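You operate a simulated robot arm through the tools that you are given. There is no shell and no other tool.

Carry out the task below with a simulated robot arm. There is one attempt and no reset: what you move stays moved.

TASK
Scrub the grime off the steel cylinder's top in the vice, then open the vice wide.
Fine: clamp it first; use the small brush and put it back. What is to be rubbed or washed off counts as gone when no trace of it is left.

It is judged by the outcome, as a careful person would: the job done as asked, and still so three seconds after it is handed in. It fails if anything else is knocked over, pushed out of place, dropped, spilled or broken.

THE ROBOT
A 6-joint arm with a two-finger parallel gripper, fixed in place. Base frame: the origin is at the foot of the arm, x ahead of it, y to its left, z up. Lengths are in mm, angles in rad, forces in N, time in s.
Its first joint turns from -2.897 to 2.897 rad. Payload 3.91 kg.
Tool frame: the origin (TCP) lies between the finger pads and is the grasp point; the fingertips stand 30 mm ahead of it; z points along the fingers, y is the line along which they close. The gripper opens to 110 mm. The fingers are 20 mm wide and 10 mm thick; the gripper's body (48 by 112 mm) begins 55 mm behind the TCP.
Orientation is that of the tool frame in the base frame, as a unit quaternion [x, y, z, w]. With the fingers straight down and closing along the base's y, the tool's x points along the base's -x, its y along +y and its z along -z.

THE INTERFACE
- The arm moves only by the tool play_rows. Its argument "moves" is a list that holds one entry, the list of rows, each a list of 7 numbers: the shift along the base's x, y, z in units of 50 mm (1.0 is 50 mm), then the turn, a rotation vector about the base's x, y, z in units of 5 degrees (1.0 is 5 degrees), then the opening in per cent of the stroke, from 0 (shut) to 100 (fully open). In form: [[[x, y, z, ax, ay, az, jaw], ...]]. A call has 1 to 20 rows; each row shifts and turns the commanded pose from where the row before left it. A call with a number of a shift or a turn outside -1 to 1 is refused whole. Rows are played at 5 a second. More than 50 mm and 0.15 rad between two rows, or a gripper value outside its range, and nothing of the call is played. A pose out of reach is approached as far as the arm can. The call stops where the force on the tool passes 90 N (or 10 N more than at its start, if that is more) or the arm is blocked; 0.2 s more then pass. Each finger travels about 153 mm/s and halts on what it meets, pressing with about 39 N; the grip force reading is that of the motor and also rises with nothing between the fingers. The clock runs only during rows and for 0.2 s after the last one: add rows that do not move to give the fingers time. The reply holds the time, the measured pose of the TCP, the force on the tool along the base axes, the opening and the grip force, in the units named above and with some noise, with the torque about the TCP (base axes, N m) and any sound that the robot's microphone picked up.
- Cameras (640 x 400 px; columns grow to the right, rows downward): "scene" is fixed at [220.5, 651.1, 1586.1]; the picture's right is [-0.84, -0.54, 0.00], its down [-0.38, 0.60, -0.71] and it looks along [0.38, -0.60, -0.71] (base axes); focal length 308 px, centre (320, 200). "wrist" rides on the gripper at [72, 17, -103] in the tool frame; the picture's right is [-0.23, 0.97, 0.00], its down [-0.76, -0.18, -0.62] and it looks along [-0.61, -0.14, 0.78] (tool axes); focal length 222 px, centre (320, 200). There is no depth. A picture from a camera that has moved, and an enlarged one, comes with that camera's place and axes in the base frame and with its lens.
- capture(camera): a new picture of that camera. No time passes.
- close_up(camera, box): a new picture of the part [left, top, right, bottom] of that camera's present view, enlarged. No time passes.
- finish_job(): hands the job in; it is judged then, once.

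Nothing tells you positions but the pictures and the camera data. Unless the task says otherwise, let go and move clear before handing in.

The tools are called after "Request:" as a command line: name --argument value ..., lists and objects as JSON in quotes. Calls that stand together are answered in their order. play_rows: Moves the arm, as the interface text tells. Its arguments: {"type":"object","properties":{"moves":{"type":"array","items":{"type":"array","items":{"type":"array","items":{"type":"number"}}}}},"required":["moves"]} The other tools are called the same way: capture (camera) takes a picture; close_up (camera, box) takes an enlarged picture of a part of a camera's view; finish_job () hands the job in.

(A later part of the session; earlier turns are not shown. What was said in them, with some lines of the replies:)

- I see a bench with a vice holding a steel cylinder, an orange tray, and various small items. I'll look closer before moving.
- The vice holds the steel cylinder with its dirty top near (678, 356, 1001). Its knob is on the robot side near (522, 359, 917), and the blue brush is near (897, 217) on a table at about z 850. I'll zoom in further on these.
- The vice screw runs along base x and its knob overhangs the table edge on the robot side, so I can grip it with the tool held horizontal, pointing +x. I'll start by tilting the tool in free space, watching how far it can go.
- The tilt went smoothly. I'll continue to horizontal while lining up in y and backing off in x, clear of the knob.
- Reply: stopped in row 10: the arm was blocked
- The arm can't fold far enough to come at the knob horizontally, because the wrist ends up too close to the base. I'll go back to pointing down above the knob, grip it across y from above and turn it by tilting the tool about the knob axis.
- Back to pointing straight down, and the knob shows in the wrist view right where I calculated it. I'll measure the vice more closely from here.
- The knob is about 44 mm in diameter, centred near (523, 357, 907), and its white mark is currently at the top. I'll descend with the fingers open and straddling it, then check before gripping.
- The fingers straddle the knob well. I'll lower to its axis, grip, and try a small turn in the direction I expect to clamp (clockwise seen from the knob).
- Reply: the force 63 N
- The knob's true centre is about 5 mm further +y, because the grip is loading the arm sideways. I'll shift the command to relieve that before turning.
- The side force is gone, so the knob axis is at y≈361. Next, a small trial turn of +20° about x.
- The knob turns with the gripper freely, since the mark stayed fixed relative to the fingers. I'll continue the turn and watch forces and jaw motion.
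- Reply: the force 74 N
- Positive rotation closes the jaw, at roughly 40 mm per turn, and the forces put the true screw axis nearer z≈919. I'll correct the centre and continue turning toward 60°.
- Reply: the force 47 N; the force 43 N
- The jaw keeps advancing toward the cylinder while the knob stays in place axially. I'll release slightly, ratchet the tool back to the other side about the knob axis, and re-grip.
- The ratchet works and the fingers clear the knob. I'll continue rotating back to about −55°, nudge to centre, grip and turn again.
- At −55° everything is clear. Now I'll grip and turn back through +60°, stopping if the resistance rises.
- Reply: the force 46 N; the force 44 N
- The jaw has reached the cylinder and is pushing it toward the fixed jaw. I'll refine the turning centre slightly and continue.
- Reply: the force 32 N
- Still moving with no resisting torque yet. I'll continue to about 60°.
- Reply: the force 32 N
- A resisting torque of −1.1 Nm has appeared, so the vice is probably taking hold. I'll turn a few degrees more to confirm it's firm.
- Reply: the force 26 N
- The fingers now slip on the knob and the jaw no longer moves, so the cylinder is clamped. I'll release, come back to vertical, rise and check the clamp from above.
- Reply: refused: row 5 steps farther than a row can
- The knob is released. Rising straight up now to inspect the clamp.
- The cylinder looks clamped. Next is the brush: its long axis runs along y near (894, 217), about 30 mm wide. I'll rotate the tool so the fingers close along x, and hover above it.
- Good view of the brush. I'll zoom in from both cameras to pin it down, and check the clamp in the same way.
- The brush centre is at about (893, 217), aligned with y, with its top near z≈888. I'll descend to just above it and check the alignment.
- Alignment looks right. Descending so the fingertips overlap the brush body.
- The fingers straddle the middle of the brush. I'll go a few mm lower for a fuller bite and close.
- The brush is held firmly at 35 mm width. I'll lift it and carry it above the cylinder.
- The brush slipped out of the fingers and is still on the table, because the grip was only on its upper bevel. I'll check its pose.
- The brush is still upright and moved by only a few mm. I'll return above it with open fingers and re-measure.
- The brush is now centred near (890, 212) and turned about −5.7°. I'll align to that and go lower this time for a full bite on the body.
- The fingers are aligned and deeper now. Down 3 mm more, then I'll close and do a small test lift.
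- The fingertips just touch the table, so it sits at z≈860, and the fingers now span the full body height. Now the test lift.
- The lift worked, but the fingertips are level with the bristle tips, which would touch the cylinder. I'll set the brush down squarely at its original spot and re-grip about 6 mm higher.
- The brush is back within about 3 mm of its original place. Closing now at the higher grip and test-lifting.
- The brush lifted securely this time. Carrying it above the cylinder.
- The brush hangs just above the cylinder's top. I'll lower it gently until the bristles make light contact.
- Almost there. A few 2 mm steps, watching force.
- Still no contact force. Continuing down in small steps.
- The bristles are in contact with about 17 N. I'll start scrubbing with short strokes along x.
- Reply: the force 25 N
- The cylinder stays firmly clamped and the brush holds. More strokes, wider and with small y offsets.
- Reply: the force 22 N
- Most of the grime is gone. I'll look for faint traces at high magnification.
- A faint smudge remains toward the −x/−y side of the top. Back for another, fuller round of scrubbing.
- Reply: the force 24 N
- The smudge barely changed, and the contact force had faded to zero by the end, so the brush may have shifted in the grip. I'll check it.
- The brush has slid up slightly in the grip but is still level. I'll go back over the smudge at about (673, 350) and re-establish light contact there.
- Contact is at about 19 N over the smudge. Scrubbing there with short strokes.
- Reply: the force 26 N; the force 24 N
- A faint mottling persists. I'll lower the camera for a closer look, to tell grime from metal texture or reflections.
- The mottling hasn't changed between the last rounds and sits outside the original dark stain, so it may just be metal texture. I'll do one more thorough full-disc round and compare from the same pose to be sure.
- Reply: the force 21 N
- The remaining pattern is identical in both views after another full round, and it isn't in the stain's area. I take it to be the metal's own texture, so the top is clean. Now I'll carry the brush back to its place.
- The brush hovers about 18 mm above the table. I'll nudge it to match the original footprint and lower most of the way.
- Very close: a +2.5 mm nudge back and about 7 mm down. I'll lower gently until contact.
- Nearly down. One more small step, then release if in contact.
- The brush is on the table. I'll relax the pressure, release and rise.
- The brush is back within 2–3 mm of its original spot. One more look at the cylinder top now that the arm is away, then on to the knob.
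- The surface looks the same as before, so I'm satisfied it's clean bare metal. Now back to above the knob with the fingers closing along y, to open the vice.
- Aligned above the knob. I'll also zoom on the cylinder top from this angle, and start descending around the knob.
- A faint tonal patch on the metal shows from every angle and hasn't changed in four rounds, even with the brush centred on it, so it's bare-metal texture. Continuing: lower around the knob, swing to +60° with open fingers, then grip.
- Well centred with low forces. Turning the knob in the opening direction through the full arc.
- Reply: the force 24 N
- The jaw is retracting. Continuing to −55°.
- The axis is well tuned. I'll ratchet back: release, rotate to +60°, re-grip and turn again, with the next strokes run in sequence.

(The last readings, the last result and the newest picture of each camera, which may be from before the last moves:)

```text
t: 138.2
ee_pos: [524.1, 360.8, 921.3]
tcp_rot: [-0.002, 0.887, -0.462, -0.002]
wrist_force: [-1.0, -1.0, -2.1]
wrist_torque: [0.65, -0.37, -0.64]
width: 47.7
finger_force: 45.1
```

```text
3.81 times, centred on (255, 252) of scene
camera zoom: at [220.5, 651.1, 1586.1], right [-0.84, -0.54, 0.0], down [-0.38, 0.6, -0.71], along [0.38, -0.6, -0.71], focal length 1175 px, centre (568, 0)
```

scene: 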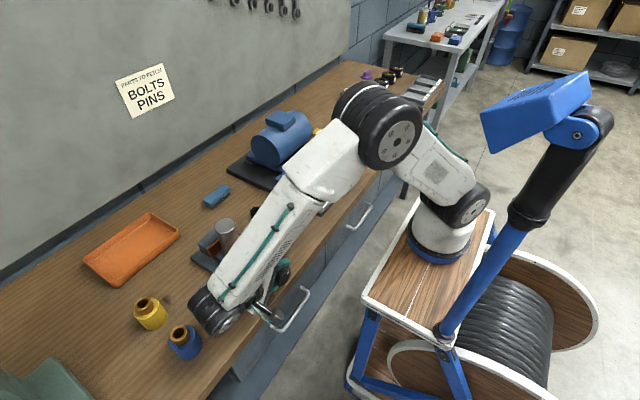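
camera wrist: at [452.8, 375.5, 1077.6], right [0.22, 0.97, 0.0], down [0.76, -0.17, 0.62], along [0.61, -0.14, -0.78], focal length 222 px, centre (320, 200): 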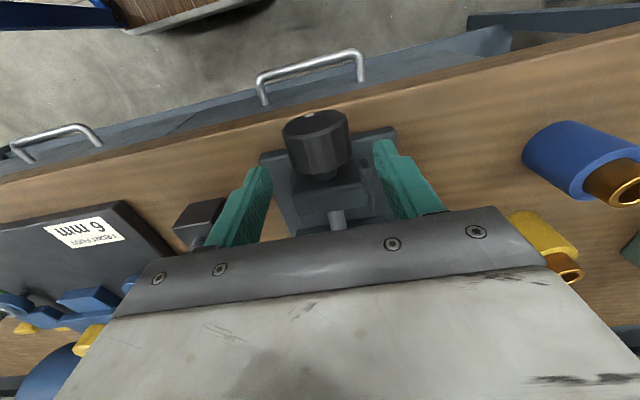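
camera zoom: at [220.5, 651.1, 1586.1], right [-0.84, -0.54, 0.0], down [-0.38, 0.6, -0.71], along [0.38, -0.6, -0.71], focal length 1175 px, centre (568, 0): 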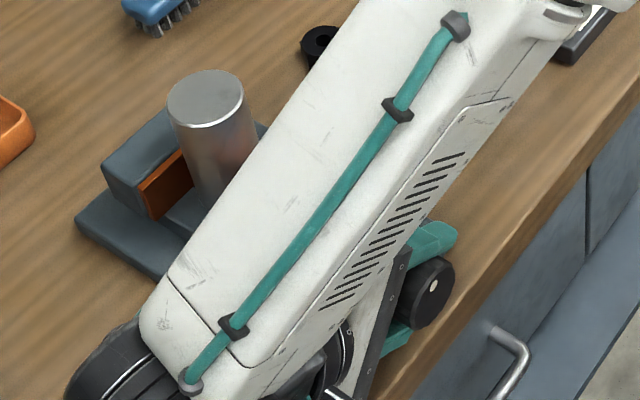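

The knob turned only about 20° this stroke and now resists, so it may be at an end stop or has slipped. I'll release and swing aside to see the jaw.

Request:
play_rows --moves '[[[0, 0, 0, 0, 0, 0, 64], [0, 0, 0, 0, 0, 0, 64], [0, 0, 0, 1, 0, 0, 64], [0, 0, 0, 1, 0, 0, 64], [0, 0, 0, 1, 0, 0, 64], [0, 0, 0, 1, 0, 0, 64], [0, 0, 0, 1, 0, 0, 64], [0, 0, 0, 1, 0, 0, 64], [0, 0, 0, 1, 0, 0, 64], [0, 0, 0, 1, 0, 0, 64], [0, 0, 0, 1, 0, 0, 64], [0, 0, 0, 1, 0, 0, 64], [0, 0, 0, 1, 0, 0, 64], [0, 0, 0, 1, 0, 0, 64], [0, 0, 0, 1, 0, 0, 64], [0, 0, 0, 1, 0, 0, 64], [0, 0, 0, 1, 0, 0, 64], [0, 0, 0, 1, 0, 0, 64], [0, 0, 0, 1, 0, 0, 64]]]'

Request:
close_up --camera "wrist" --box '[200, 100, 440, 250]'

Request:
close_up --camera "scene" --box '[185, 210, 305, 305]'

```text
t: 142.2
ee_pos: [526.1, 360.3, 922.3]
tcp_rot: [-0.002, 0.966, 0.26, 0.0]
wrist_force: [0.0, 0.4, -0.1]
wrist_torque: [0.0, 0.0, 0.05]
width: 70.4
finger_force: 0.1
```

```text
2.67 times, centred on (320, 175) of wrist
camera zoom: at [451.8, 320.9, 1020.1], right [0.22, 0.84, 0.49], down [0.76, -0.46, 0.45], along [0.61, 0.27, -0.75], focal length 592 px, centre (320, 267)
```

zoom: 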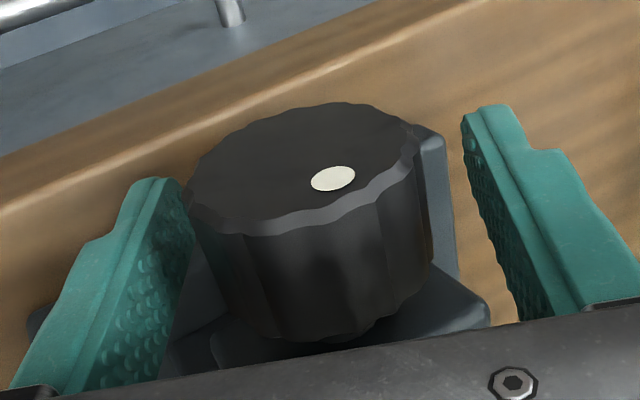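

```text
4.21 times, centred on (245, 258) of scene
camera zoom: at [220.5, 651.1, 1586.1], right [-0.84, -0.54, 0.0], down [-0.38, 0.6, -0.71], along [0.38, -0.6, -0.71], focal length 1299 px, centre (636, -42)
```

zoom: 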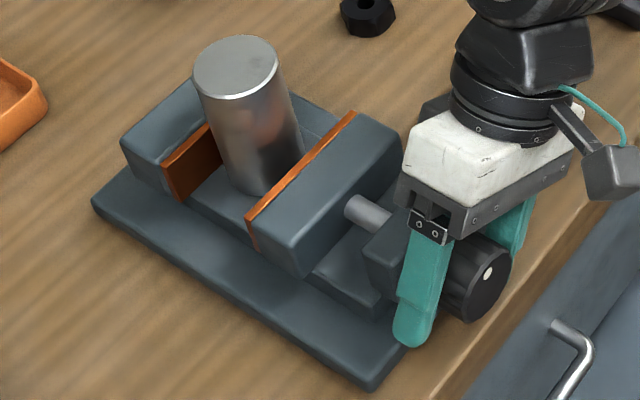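

The jaw and the knob mark are back exactly where they started, about 10 mm open, and then resistance came. I'll try another opening stroke to see if this is the end stop.

Request:
play_rows --moves '[[[0, 0, 0, 1, 0, 0, 64], [0, 0, 0, 1, 0, 0, 64], [0, 0, 0, 1, 0, 0, 64], [0, 0, 0, 1, 0, 0, 64], [0, 0, 0, 1, 0, 0, 64], [0, 0, 0, 1, 0, 0, 64], [0, 0, 0, 0, 0, 0, 64], [0, 0, 0, 0, 0, 0, 0], [0, 0, 0, 0, 0, 0, 0], [0, 0, 0, 0, 0, 0, 0]]]'

Request:
close_up --camera "wrist" --box '[200, 100, 440, 250]'

Request:
play_rows --moves '[[[0, 0, 0, -1, 0, 0, 0], [0, 0, 0, -1, 0, 0, 0], [0, 0, 0, -1, 0, 0, 0]]]'

Request:
close_up --camera "wrist" --box '[200, 100, 440, 250]'

Request:
play_rows --moves '[[[0, 0, 0, -1, 0, 0, 0], [0, 0, 0, -1, 0, 0, 0], [0, 0, 0, -1, 0, 0, 0]]]'

Request:
close_up --camera "wrist" --box '[200, 100, 440, 250]'

Request:
close_up --camera "scene" --box '[185, 210, 305, 305]'

```text
t: 144.4
ee_pos: [524.8, 361.1, 921.6]
tcp_rot: [-0.001, 0.866, 0.5, 0.001]
wrist_force: [0.8, -4.2, -11.5]
wrist_torque: [0.6, -0.17, -1.08]
width: 47.4
finger_force: 44.5
```

```text
2.67 times, centred on (320, 175) of wrist
camera zoom: at [451.7, 277.2, 987.5], right [0.22, 0.49, 0.84], down [0.76, -0.63, 0.16], along [0.61, 0.61, -0.51], focal length 592 px, centre (320, 267)
```

zoom: 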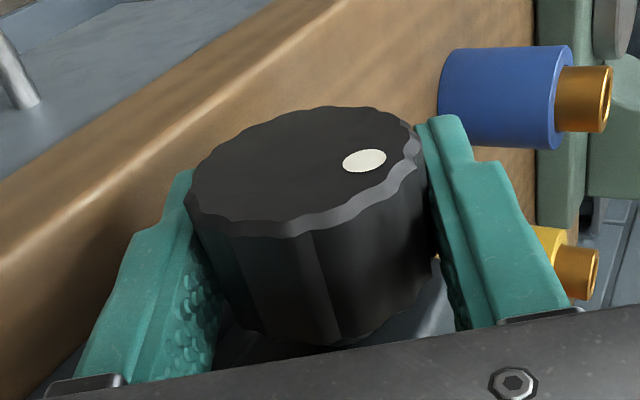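

```text
t: 145.2
ee_pos: [525.1, 360.6, 920.5]
tcp_rot: [-0.002, 0.924, 0.382, 0.001]
wrist_force: [-1.8, -5.3, -12.4]
wrist_torque: [0.7, 0.77, -0.42]
width: 47.4
finger_force: 44.6
```

```text
2.67 times, centred on (320, 175) of wrist
camera zoom: at [451.6, 297.3, 1005.9], right [0.22, 0.69, 0.69], down [0.76, -0.56, 0.32], along [0.61, 0.46, -0.65], focal length 592 px, centre (320, 267)
```

zoom: 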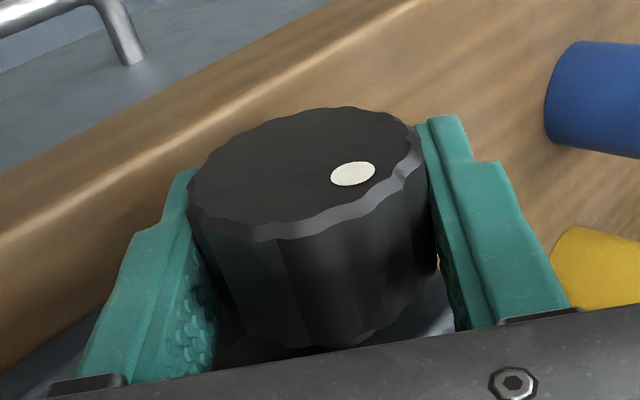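

```text
t: 146.0
ee_pos: [524.8, 360.7, 921.3]
tcp_rot: [-0.002, 0.966, 0.259, 0.001]
wrist_force: [0.6, -9.3, -11.7]
wrist_torque: [0.36, 0.59, -0.01]
width: 47.6
finger_force: 44.9
```

```text
2.67 times, centred on (320, 175) of wrist
camera zoom: at [451.7, 321.2, 1019.1], right [0.22, 0.84, 0.49], down [0.76, -0.46, 0.45], along [0.61, 0.27, -0.75], focal length 592 px, centre (320, 267)
```

zoom: 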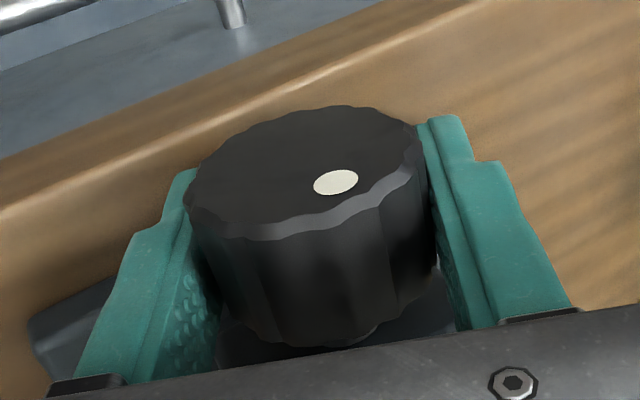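

```text
4.21 times, centred on (245, 258) of scene
camera zoom: at [220.5, 651.1, 1586.1], right [-0.84, -0.54, 0.0], down [-0.38, 0.6, -0.71], along [0.38, -0.6, -0.71], focal length 1299 px, centre (636, -42)
```

zoom: 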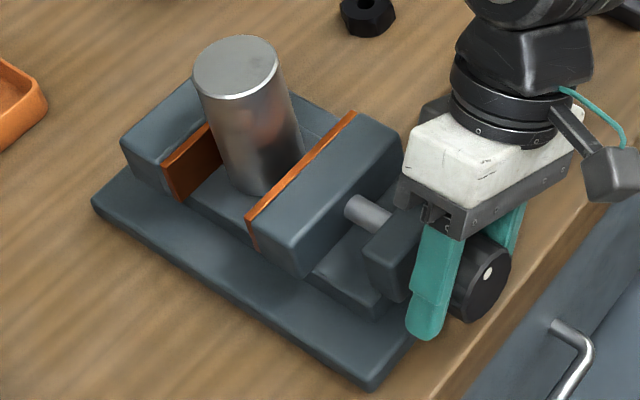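

The knob holds still while the fingers slip around it and the mark stays at its start position. That is the vice's end stop, so it's as wide open as it goes. Releasing and moving clear.

Request:
play_rows --moves '[[[0, 0, 0, 0, 0, 0, 30], [0, 0, 0, 0, 0, 0, 64], [0, 0, 0, 0, 0, 0, 64], [0, 0, 0, -1, 0, 0, 64], [0, 0, 0, -1, 0, 0, 64], [0, 0, 0, -1, 0, 0, 64], [0, 0, 0, -1, 0, 0, 64], [0, 0, 0, -1, 0, 0, 64], [0, 0, 0, -1, 0, 0, 64], [0, 0, 0.6, 0, 0, 0, 64], [0, 0, 0.9, 0, 0, 0, 64], [0, 0, 0.9, 0, 0, 0, 64], [0, 0, 0.9, 0, 0, 0, 64], [0, 0, 0.9, 0, 0, 0, 64], [0, 0, 0.9, 0, 0, 0, 64], [0, 0, 0, 0, 0, 0, 64]]]'

Request:
capture --camera "scene"

Request:
close_up --camera "scene" --box '[185, 210, 305, 305]'

Request:
close_up --camera "wrist" --box '[270, 60, 410, 240]'

```text
t: 149.4
ee_pos: [523.5, 359.5, 1175.6]
tcp_rot: [-0.003, 1.0, 0.0, 0.0]
wrist_force: [1.3, -0.6, 1.5]
wrist_torque: [-0.01, -0.03, -0.02]
width: 70.5
finger_force: 0.1
```

```text
taken
```

scene: 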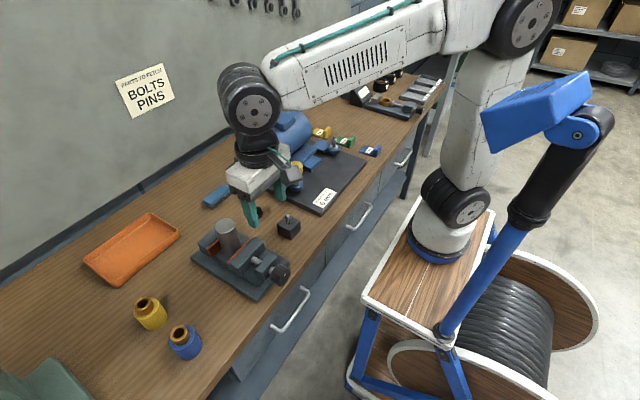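

```text
4.21 times, centred on (245, 258) of scene
camera zoom: at [220.5, 651.1, 1586.1], right [-0.84, -0.54, 0.0], down [-0.38, 0.6, -0.71], along [0.38, -0.6, -0.71], focal length 1299 px, centre (636, -42)
```

zoom: 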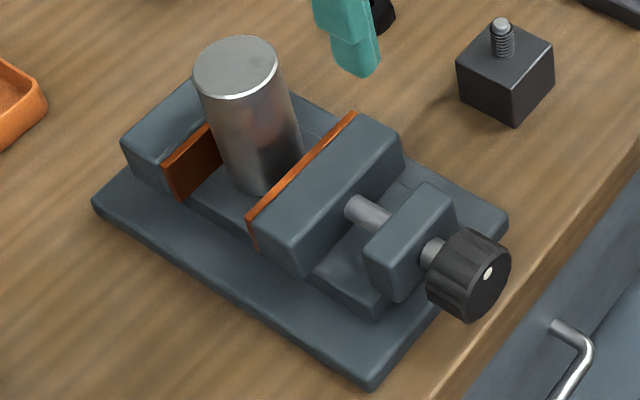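

```text
2.22 times, centred on (340, 150) of wrist
camera zoom: at [450.9, 375.1, 1279.0], right [0.22, 0.97, 0.0], down [0.76, -0.17, 0.62], along [0.61, -0.14, -0.78], focal length 494 px, centre (276, 311)
```

zoom: 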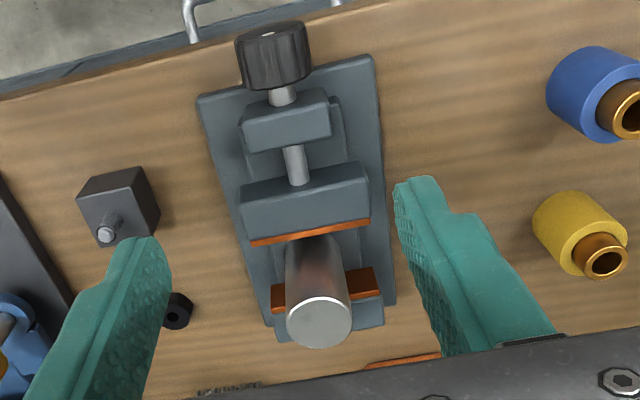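

The jaws are at full opening, the cylinder stands freely with a clean top, and the brush is back in place. One last close check of the top and the brush.

Request:
close_up --camera "wrist" --box '[320, 185, 370, 220]'

Request:
close_up --camera "scene" --box '[215, 213, 247, 237]'

Request:
close_up --camera "scene" --box '[180, 170, 320, 310]'

```text
11.43 times, centred on (345, 202) of wrist
camera zoom: at [450.9, 375.1, 1279.0], right [0.22, 0.97, 0.0], down [0.76, -0.17, 0.62], along [0.61, -0.14, -0.78], focal length 2538 px, centre (34, 171)
```

zoom: 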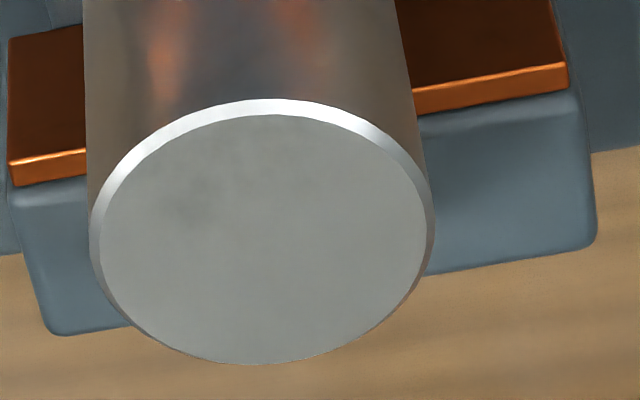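

```text
16.00 times, centred on (231, 225) of scene
camera zoom: at [220.5, 651.1, 1586.1], right [-0.84, -0.54, 0.0], down [-0.38, 0.6, -0.71], along [0.38, -0.6, -0.71], focal length 4935 px, centre (1744, -200)
```

zoom: 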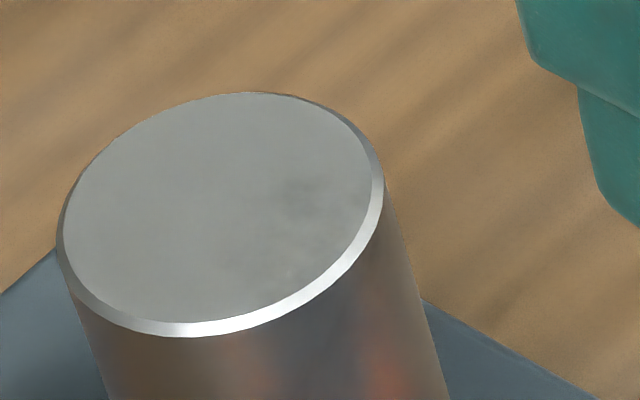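

```text
2.86 times, centred on (250, 240) of scene
camera zoom: at [220.5, 651.1, 1586.1], right [-0.84, -0.54, 0.0], down [-0.38, 0.6, -0.71], along [0.38, -0.6, -0.71], focal length 881 px, centre (520, 86)
```

zoom: 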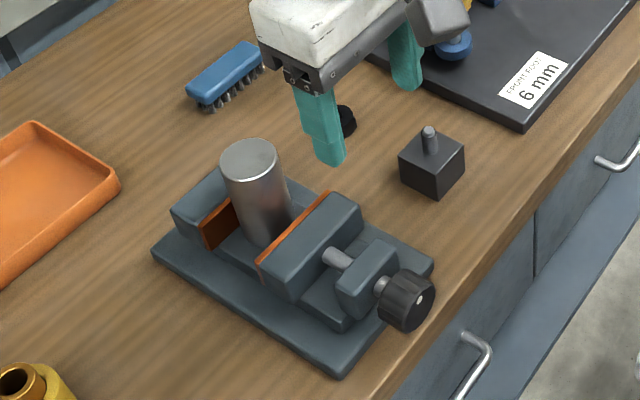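

Everything is done. The cylinder was clamped, its top scrubbed clean, the brush returned to its spot and the vice opened to its stop, with the gripper open and clear. Handing in.

Request:
finish_job

```text
The job is handed in.
```

I clamped the cylinder, scrubbed its top with the small brush, put the brush back and opened the vice to its stop. I then handed the job in.

- **Cylinder top:** the dark grime is gone. A faint patch is still visible at high magnification on the side nearest the robot. It didn't change over three more rounds of scrubbing, including one with the brush centred on it. I took it to be the metal's own texture, but I can't rule out a last trace of grime.
- **Vice:** it's back at the opening it had at the start, about 10 mm wider than when clamped. There the knob stopped turning and the fingers slipped around it, so I took that as fully open. The cylinder is standing free between the jaws.
- **Brush:** it slipped out of my first grip as I lifted. It stayed upright and shifted only a few millimetres. In the end I set it down within about 3 mm of where it began.

As far as I could see, nothing else on the bench was moved or knocked over. The gripper is open and clear of the vice.
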